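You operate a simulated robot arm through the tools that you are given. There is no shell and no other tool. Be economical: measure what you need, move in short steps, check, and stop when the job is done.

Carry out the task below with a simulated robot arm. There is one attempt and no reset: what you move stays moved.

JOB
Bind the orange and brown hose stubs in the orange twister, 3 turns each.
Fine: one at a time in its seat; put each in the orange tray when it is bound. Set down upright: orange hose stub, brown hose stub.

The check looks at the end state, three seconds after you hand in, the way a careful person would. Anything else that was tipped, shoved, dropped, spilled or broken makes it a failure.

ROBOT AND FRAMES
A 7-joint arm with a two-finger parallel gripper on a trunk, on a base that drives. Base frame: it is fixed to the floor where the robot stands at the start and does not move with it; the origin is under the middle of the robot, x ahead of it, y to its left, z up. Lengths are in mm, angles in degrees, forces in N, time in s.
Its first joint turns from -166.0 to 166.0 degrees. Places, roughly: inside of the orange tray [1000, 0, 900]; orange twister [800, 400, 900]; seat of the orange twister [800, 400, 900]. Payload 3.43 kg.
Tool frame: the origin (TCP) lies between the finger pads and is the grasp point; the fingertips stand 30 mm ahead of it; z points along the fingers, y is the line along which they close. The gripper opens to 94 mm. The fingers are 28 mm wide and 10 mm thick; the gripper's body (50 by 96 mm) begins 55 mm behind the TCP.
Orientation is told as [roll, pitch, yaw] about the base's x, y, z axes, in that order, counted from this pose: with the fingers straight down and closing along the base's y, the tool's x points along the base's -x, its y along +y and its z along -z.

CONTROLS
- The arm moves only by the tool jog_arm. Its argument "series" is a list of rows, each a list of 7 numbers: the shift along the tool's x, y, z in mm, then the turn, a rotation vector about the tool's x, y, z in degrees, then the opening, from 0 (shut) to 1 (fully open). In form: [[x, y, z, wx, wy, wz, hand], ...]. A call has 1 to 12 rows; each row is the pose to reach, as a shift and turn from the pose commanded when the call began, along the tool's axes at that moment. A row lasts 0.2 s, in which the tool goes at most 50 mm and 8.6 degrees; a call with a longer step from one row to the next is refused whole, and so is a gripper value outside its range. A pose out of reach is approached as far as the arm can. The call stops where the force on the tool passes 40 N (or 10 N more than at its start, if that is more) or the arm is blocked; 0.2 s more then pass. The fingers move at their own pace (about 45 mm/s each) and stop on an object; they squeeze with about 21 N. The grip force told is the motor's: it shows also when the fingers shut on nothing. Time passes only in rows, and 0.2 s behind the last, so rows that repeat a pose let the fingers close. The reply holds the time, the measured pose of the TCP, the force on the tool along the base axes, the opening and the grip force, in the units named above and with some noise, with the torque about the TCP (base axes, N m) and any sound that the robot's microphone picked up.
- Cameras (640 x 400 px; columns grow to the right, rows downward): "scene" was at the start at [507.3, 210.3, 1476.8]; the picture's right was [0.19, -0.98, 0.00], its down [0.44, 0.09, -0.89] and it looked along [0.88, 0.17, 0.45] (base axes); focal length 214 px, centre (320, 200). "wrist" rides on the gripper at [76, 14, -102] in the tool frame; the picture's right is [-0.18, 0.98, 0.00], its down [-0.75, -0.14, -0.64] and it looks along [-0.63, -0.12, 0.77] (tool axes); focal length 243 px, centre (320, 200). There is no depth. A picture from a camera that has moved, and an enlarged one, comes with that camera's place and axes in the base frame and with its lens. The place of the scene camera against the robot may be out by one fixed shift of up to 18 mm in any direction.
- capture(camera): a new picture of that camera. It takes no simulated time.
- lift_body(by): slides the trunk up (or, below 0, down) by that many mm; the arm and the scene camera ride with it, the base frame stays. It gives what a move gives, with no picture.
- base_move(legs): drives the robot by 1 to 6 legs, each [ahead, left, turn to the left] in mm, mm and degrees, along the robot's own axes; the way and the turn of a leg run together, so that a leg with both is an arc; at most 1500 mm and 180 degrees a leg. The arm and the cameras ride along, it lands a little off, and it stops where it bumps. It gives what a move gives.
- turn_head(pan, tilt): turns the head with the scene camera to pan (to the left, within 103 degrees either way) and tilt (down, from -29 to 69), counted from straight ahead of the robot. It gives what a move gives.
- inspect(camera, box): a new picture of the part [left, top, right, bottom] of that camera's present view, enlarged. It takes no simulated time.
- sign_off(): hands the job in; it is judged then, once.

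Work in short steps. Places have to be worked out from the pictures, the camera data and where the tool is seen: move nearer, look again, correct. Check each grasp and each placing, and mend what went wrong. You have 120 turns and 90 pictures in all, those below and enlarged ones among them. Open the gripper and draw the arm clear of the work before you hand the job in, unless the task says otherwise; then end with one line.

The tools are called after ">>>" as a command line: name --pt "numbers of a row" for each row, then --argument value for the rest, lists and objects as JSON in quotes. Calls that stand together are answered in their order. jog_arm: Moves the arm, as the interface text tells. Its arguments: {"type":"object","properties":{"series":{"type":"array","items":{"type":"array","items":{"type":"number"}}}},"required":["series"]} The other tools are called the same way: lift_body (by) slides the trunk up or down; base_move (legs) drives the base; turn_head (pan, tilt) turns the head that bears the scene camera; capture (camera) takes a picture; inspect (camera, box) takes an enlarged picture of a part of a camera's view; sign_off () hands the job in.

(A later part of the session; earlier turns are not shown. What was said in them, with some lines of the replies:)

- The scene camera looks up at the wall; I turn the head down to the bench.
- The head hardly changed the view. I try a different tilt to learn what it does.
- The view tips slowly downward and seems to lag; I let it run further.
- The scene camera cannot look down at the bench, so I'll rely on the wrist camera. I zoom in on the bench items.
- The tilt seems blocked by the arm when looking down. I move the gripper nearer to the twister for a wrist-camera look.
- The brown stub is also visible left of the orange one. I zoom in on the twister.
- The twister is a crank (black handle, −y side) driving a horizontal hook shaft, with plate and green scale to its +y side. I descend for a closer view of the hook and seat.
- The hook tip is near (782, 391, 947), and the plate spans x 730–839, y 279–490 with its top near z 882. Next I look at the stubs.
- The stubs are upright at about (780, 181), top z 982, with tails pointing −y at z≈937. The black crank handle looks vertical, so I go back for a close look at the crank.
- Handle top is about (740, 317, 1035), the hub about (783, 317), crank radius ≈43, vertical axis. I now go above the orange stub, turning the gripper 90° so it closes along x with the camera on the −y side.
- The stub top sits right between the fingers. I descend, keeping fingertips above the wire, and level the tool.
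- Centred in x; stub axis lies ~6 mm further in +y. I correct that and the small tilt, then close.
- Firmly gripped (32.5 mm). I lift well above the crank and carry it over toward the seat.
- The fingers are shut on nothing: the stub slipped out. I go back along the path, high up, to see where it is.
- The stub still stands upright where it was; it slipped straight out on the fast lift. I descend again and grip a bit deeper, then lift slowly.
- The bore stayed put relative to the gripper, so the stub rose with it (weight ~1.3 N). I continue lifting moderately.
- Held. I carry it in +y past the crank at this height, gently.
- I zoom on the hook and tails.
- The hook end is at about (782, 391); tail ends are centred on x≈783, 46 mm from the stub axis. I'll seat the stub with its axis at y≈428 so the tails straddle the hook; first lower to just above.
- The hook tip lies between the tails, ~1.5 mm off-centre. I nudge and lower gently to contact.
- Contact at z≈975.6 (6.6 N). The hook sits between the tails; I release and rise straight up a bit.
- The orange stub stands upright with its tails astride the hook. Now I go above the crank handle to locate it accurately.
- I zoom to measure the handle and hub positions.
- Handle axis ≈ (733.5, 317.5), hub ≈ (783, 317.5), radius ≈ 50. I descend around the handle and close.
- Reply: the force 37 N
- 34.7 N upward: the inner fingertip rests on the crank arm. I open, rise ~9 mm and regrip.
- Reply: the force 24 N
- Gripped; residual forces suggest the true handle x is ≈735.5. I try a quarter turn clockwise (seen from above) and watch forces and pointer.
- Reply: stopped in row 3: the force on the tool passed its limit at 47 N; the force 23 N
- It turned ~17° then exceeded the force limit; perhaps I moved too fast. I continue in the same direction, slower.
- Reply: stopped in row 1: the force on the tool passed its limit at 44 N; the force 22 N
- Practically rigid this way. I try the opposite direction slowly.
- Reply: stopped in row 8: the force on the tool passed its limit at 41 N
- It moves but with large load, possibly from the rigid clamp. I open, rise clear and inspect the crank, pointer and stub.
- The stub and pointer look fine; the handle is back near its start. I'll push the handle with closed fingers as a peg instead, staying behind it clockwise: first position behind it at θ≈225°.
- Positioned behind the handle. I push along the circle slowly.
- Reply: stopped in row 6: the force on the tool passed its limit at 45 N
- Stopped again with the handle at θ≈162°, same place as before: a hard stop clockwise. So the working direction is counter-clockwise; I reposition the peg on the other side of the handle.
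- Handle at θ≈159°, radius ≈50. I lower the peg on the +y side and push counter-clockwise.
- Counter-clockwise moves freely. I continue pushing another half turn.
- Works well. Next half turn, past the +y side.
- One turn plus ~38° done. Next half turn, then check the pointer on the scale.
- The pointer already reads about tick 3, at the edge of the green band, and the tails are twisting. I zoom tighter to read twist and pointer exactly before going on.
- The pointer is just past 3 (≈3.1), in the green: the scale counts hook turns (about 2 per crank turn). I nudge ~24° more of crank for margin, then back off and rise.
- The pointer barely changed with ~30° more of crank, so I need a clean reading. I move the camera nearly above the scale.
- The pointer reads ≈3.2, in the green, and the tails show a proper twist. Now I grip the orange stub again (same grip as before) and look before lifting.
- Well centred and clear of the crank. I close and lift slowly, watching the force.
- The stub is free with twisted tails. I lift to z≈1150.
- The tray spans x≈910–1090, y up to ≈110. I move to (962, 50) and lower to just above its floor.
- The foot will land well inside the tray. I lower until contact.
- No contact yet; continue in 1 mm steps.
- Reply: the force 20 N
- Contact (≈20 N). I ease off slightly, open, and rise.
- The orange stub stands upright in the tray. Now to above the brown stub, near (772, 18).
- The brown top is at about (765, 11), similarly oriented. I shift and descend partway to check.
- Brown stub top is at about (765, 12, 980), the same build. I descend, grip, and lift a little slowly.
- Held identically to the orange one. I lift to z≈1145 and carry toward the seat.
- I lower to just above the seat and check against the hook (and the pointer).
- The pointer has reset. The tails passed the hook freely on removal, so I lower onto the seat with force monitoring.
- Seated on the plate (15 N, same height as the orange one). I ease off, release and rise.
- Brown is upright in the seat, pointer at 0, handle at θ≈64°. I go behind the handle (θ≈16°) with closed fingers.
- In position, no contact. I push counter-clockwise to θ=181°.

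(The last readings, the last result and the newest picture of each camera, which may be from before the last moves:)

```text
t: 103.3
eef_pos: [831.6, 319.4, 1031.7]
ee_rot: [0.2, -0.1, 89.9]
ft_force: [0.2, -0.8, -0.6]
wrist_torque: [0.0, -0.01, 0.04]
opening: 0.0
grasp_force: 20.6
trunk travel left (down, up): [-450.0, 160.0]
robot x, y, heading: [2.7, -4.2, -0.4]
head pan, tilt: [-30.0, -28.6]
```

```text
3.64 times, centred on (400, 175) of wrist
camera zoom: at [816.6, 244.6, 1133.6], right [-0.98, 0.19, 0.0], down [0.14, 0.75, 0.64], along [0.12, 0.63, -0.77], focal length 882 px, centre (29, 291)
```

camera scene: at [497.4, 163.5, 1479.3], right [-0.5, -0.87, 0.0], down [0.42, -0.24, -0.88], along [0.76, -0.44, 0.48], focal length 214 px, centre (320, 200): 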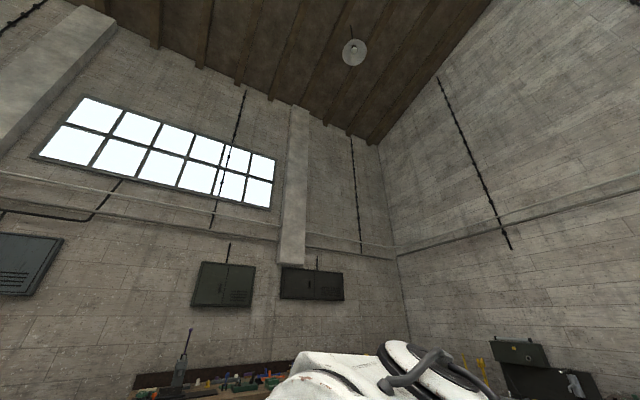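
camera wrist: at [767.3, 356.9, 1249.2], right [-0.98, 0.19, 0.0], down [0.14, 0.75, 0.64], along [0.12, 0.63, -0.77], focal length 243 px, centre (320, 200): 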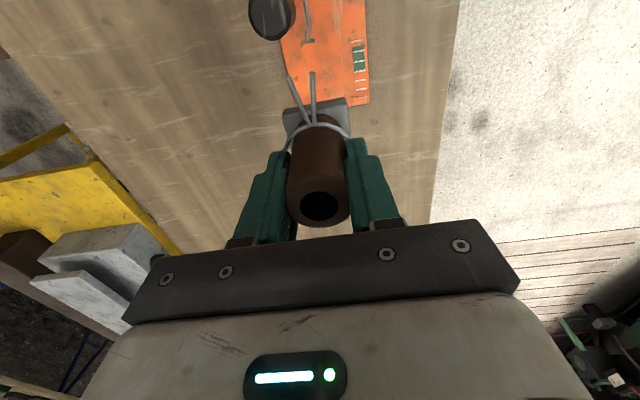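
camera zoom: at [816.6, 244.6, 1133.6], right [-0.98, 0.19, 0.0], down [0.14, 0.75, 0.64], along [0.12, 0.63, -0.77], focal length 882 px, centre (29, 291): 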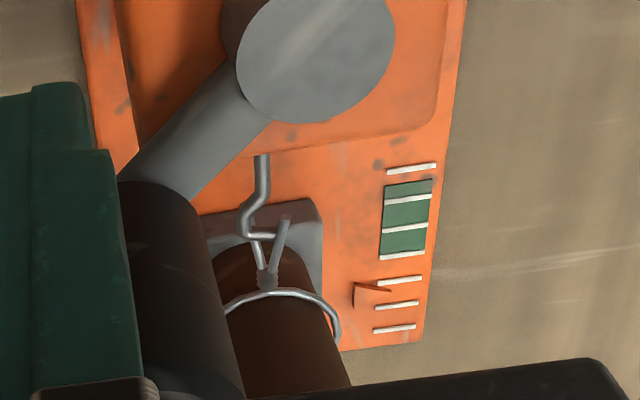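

Pointer ≈1.5 after ~0.93 crank turns. I push on most of another turn, then read again.

>>> jog_arm --pt "-12.9 1.9 0 0 0 0 0" --pt "-24.9 7.1 0 0 0 0 0" --pt "-35.1 15.2 0 0 0 0 0" --pt "-42.9 25.7 0 0 0 0 0" --pt "-47.6 37.9 0 0 0 0 0" --pt "-49.1 50.9 0 0 0 0 0" --pt "-47.2 63.8 0 0 0 0 0" --pt "-42 75.7 0 0 0 0 0" --pt "-33.9 85.9 0 0 0 0 0" --pt "-23.4 93.7 0 0 0 0 0" --pt "-11.2 98.5 0 0 0 0 0" --pt "1.75 100 0 0 0 0 0"

>>> jog_arm --pt "12.9 -1.9 0 0 0 0 0" --pt "24.9 -7.1 0 0 0 0 0" --pt "35.1 -15.2 0 0 0 0 0" --pt "42.9 -25.7 0 0 0 0 0" --pt "47.6 -37.9 0 0 0 0 0" --pt "49.1 -50.9 0 0 0 0 0" --pt "47.2 -63.8 0 0 0 0 0" --pt "42 -75.7 0 0 0 0 0"

>>> capture --camera "wrist"

```text
t: 105.9
eef_pos: [731.1, 316.5, 1033.1]
ee_rot: [0.1, -0.1, 89.9]
ft_force: [0.1, 1.5, 0.2]
wrist_torque: [0.0, -0.02, 0.07]
opening: 0.2
grasp_force: 20.9
trunk travel left (down, up): [-450.0, 160.0]
robot x, y, heading: [-4.2, -3.4, -0.2]
head pan, tilt: [-30.0, -28.6]
```

```text
t: 107.7
eef_pos: [808.3, 272.8, 1030.9]
ee_rot: [0.1, -0.1, 89.8]
ft_force: [-1.1, -1.2, -0.3]
wrist_torque: [-0.01, -0.02, -0.03]
opening: 0.0
grasp_force: 20.7
trunk travel left (down, up): [-450.0, 160.0]
robot x, y, heading: [-1.3, -2.3, -0.3]
head pan, tilt: [-30.0, -28.6]
```

```text
28 pictures are left
camera wrist: at [792.9, 199.2, 1133.4], right [-0.98, 0.19, 0.0], down [0.14, 0.75, 0.64], along [0.12, 0.63, -0.77], focal length 243 px, centre (320, 200)
```

wrist: 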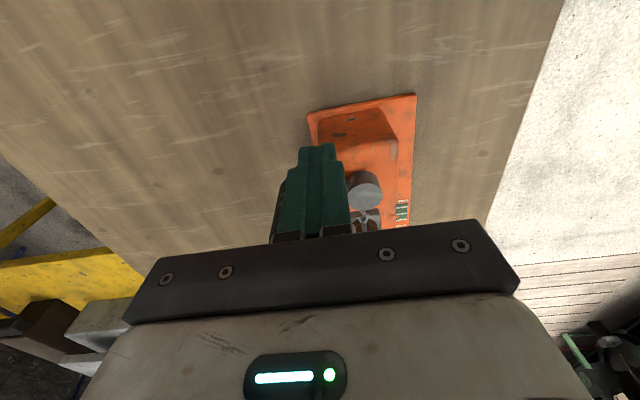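

>>> inspect --camera "wrist" --box '[360, 185, 420, 230]'

```text
8.89 times, centred on (390, 208) of wrist
camera zoom: at [792.9, 199.2, 1133.4], right [-0.98, 0.19, 0.0], down [0.14, 0.75, 0.64], along [0.12, 0.63, -0.77], focal length 2157 px, centre (-302, 133)
```

zoom: 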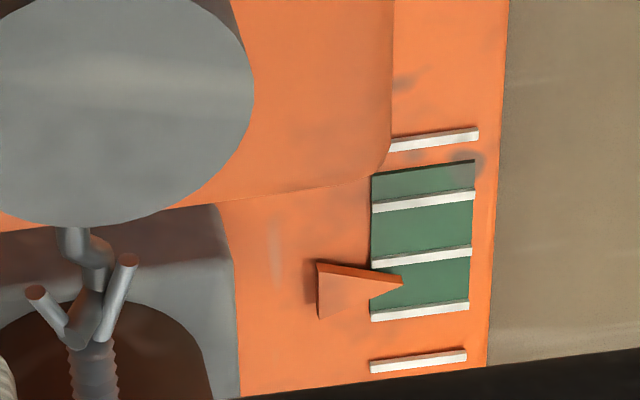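

The pointer is ≈3.5, in the green. I stop cranking, back off, and rise to read it from above.

>>> jog_arm --pt "4 6 0 0 0 0 0" --pt "4 6 -40 0 0 0 0" --pt "4 6 -85 0 0 0 0" --pt "4 6 -105 0 0 0 0" --pt "-36 16 -105 0 0 0 0" --pt "-80 26 -105 0 0 0 0" --pt "-125 36 -105 0 0 0 0" --pt "-165 42 -105 0 0 0 0" --pt "-182 45 -105 0 0 0 0" --pt "-182 45 -105 0 0 0 0"

>>> inspect --camera "wrist" --box '[270, 0, 390, 120]'

```text
t: 109.9
eef_pos: [763.1, 457.3, 1136.5]
ee_rot: [0.1, -0.1, 89.9]
ft_force: [0.0, -0.5, 0.0]
wrist_torque: [0.0, 0.02, 0.0]
opening: 0.3
grasp_force: 21.0
trunk travel left (down, up): [-450.0, 160.0]
robot x, y, heading: [-1.6, -2.0, -0.6]
head pan, tilt: [-30.0, -28.6]
```

```text
3.33 times, centred on (330, 60) of wrist
camera zoom: at [748.6, 382.5, 1238.3], right [-0.98, 0.19, 0.0], down [0.14, 0.75, 0.64], along [0.12, 0.63, -0.77], focal length 809 px, centre (287, 667)
```

zoom: 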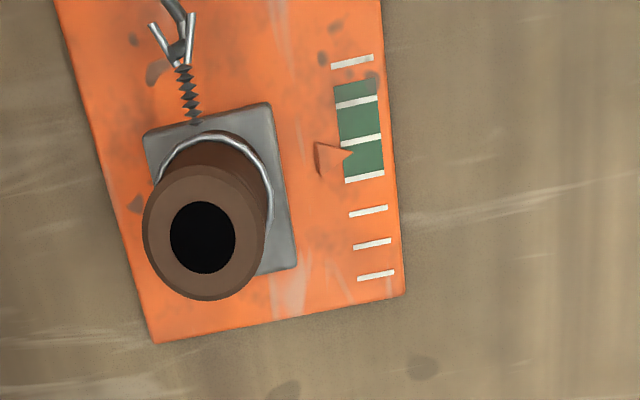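

Pointer ≈3.6, within the green, with a good twist on the brown stub. I go down and grip it.

>>> jog_arm --pt "13 -10 0 0 0 0 0.3" --pt "26 -19 10 0 0 0 0.6" --pt "26 -19 45 0 0 0 0.6" --pt "26 -19 85 0 0 0 0.6" --pt "26 -19 115 0 0 0 0.6" --pt "26 -19 140 0 0 0 0.6" --pt "26 -19 154 0 0 0 0.6" --pt "26 -19 161 0 0 0 0.6" --pt "26 -19 161 0 0 0 0.6"

>>> capture --camera "wrist"

```text
t: 111.9
eef_pos: [781.8, 431.2, 975.3]
ee_rot: [0.1, -0.1, 89.9]
ft_force: [0.4, 0.7, -0.7]
wrist_torque: [0.01, -0.03, -0.02]
opening: 56.1
grasp_force: 0.0
trunk travel left (down, up): [-450.0, 160.0]
robot x, y, heading: [0.2, -2.5, -0.4]
head pan, tilt: [-30.0, -28.6]
```

```text
25 pictures are left
camera wrist: at [766.5, 356.9, 1076.9], right [-0.98, 0.19, 0.0], down [0.14, 0.75, 0.64], along [0.12, 0.63, -0.77], focal length 243 px, centre (320, 200)
```

wrist: 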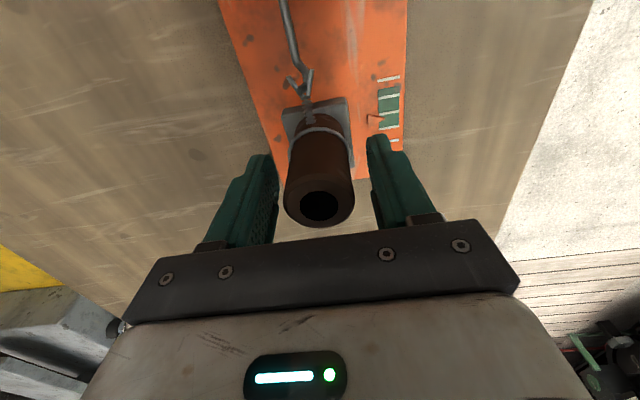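

Centred. I close and lift slowly.

>>> jog_arm --pt "0 0 0 0 0 0 0.4" --pt "0 0 0 0 0 0 0" --pt "0 0 0 0 0 0 0" --pt "0 0 0 0 0 0 0" --pt "0 0 0 0 0 0 0" --pt "0 0 -1 0 0 0 0" --pt "0 0 -3 0 0 0 0" --pt "0 0 -6 0 0 0 0" --pt "0 0 -10 0 0 0 0" --pt "0 0 -15 0 0 0 0" --pt "0 0 -22 0 0 0 0" --pt "0 0 -30 0 0 0 0"

>>> capture --camera "wrist"

```text
t: 114.5
eef_pos: [780.9, 430.4, 1004.3]
ee_rot: [0.1, -0.1, 89.9]
ft_force: [-0.2, -0.5, -0.6]
wrist_torque: [0.03, 0.0, 0.01]
opening: 33.2
grasp_force: 20.8
trunk travel left (down, up): [-450.0, 160.0]
robot x, y, heading: [3.1, 3.1, -0.5]
head pan, tilt: [-30.0, -28.6]
```

```text
24 pictures are left
camera wrist: at [766.5, 355.8, 1107.0], right [-0.98, 0.19, 0.0], down [0.14, 0.75, 0.64], along [0.12, 0.63, -0.77], focal length 243 px, centre (320, 200)
```

wrist: 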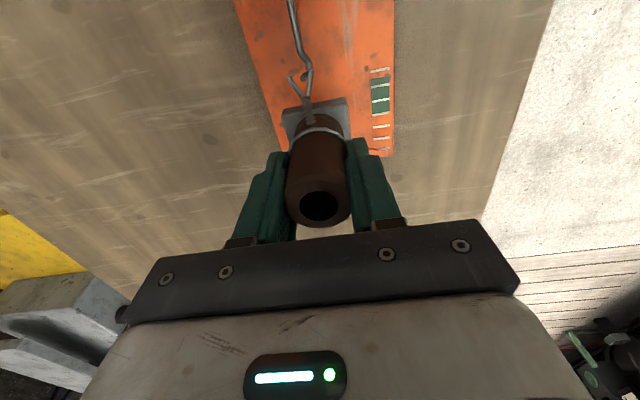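

Held; pointer reset. I lift to z≈1150 and carry to the tray beside the orange stub.

>>> jog_arm --pt "0 0 -10 0 0 0 0" --pt "0 0 -25 0 0 0 0" --pt "0 0 -41 0 0 0 0" --pt "0 0 -57 0 0 0 0" --pt "0 0 -73 0 0 0 0" --pt "0 0 -89 0 0 0 0" --pt "0 0 -105 0 0 0 0" --pt "0 0 -121 0 0 0 0" --pt "0 0 -135 0 0 0 0" --pt "0 0 -145 0 0 0 0"

>>> jog_arm --pt "15 -5 0 0 0 0 0" --pt "50 -15 0 0 0 0 0" --pt "90 -30 0 0 0 0 0" --pt "130 -45 0 0 0 0 0" --pt "170 -60 0 0 0 0 0" --pt "210 -75 0 0 0 0 0" --pt "250 -90 0 0 0 0 0" --pt "290 -105 0 0 0 0 0" --pt "330 -120 0 0 0 0 0" --pt "370 -135 0 0 0 0 0" --pt "400 -148 0 0 0 0 0" --pt "415 -155 0 0 0 0 0"

>>> jog_arm --pt "12 -6 0 0 0 0 0" --pt "35 -16 0 0 0 0 0" --pt "54 -26 0 0 0 0 0" --pt "60 -26 10 0 0 0 0" --pt "60 -26 28 0 0 0 0" --pt "60 -26 46 0 0 0 0" --pt "60 -26 64 0 0 0 0" --pt "60 -26 82 0 0 0 0" --pt "60 -26 100 0 0 0 0" --pt "60 -26 115 0 0 0 0" --pt "60 -26 125 0 0 0 0" --pt "60 -26 125 0 0 0 0"

>>> capture --camera "wrist"

```text
t: 116.7
eef_pos: [783.2, 430.9, 1149.8]
ee_rot: [0.1, 0.0, 89.9]
ft_force: [0.9, 0.6, -0.9]
wrist_torque: [0.02, -0.01, 0.01]
opening: 32.7
grasp_force: 21.1
trunk travel left (down, up): [-450.0, 160.0]
robot x, y, heading: [0.2, -3.5, -0.4]
head pan, tilt: [-30.0, -28.6]
```

```text
t: 119.3
eef_pos: [934.8, 15.1, 1150.2]
ee_rot: [0.2, -0.1, 89.9]
ft_force: [1.2, 0.3, -0.9]
wrist_torque: [-0.01, 0.01, -0.03]
opening: 32.0
grasp_force: 20.9
trunk travel left (down, up): [-450.0, 160.0]
robot x, y, heading: [0.6, -3.4, -0.5]
head pan, tilt: [-30.0, -28.6]
```

```text
t: 121.9
eef_pos: [962.1, -43.8, 1024.2]
ee_rot: [0.0, -0.2, 89.9]
ft_force: [0.0, -0.2, -1.5]
wrist_torque: [-0.01, 0.02, 0.01]
opening: 31.9
grasp_force: 20.5
trunk travel left (down, up): [-450.0, 160.0]
robot x, y, heading: [3.1, -2.1, -0.4]
head pan, tilt: [-30.0, -28.6]
```

```text
23 pictures are left
camera wrist: at [946.7, -119.1, 1125.8], right [-0.98, 0.19, 0.0], down [0.14, 0.75, 0.64], along [0.12, 0.63, -0.77], focal length 243 px, centre (320, 200)
```

wrist: 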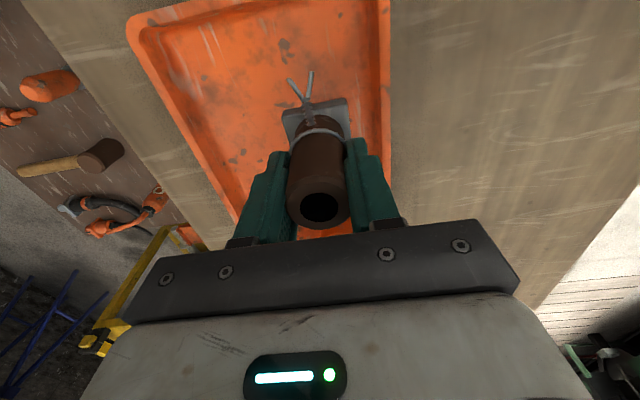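

Inside the tray with room on all sides. I lower to contact.

>>> jog_arm --pt "0 0 12 0 0 0 0" --pt "0 0 26 0 0 0 0" --pt "0 0 38 0 0 0 0" --pt "0 0 46 0 0 0 0" --pt "0 0 50 0 0 0 0" --pt "0 0 51 0 0 0 0" --pt "0 0 52 0 0 0 0"

```text
t: 123.5
eef_pos: [961.9, -44.4, 974.2]
ee_rot: [0.2, -0.1, 89.9]
ft_force: [-0.1, -0.5, -1.5]
wrist_torque: [0.0, 0.02, 0.03]
opening: 32.2
grasp_force: 20.7
trunk travel left (down, up): [-450.0, 160.0]
robot x, y, heading: [1.0, 1.5, -0.7]
head pan, tilt: [-30.0, -28.6]
```

>>> jog_arm --pt "0 0 1 0 0 0 0" --pt "0 0 2 0 0 0 0" --pt "0 0 2.5 0 0 0 0"

```text
t: 124.3
eef_pos: [962.3, -43.6, 971.5]
ee_rot: [-0.1, -0.1, 89.8]
ft_force: [0.2, 1.0, 5.5]
wrist_torque: [0.28, -0.05, -0.03]
opening: 32.6
grasp_force: 21.2
trunk travel left (down, up): [-450.0, 160.0]
robot x, y, heading: [-0.2, 1.8, -0.3]
head pan, tilt: [-30.0, -28.6]
```

Light contact (5.5 N). I open and rise straight up.

>>> jog_arm --pt "0 0 0 0 0 0 0.2" --pt "0 0 0 0 0 0 0.5" --pt "0 0 0 0 0 0 0.6" --pt "0 0 0 0 0 0 0.6" --pt "0 0 -20 0 0 0 0.6" --pt "0 0 -55 0 0 0 0.6" --pt "0 0 -100 0 0 0 0.6" --pt "0 0 -145 0 0 0 0.6" --pt "0 0 -190 0 0 0 0.6" --pt "30 30 -200 0 0 0 0.8" --pt "60 60 -200 0 0 0 1" --pt "60 60 -200 0 0 0 1"

>>> capture --camera "wrist"

```text
t: 126.9
eef_pos: [903.1, -102.8, 1170.2]
ee_rot: [0.1, -0.1, 89.9]
ft_force: [0.0, -0.1, 0.0]
wrist_torque: [0.0, -0.01, -0.02]
opening: 94.0
grasp_force: 0.0
trunk travel left (down, up): [-450.0, 160.0]
robot x, y, heading: [-1.2, -2.4, -0.5]
head pan, tilt: [-30.0, -28.6]
```

```text
22 pictures are left
camera wrist: at [888.5, -178.2, 1272.7], right [-0.98, 0.19, 0.0], down [0.14, 0.75, 0.64], along [0.12, 0.63, -0.77], focal length 243 px, centre (320, 200)
```

wrist: 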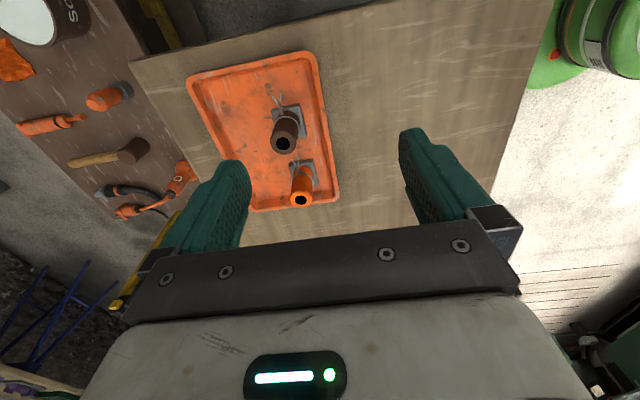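

I zoom in for a final check of both stubs before handing in.

>>> inspect --camera "wrist" --box '[240, 80, 360, 220]'

```text
2.86 times, centred on (300, 150) of wrist
camera zoom: at [888.5, -178.2, 1272.7], right [-0.98, 0.19, 0.0], down [0.14, 0.75, 0.64], along [0.12, 0.63, -0.77], focal length 693 px, centre (377, 343)
```

zoom: 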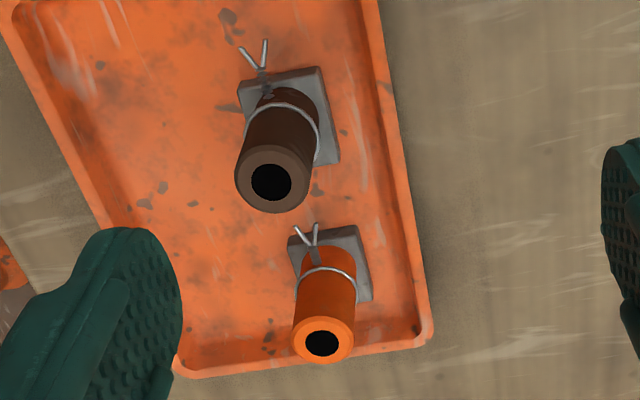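

Both stubs stand upright in the tray, bound; the arm is clear and open. I hand in.

>>> sign_off

```text
The job is handed in.
```

I bound both hose stubs in the orange twister and stood them upright in the orange tray. The twister's scale read about 3.2 turns for the orange stub and about 3.6 for the brown one. Both readings are inside the green band, and I took the scale as counting the turns. On the first pickup the orange stub slipped out of the fingers but stayed standing.
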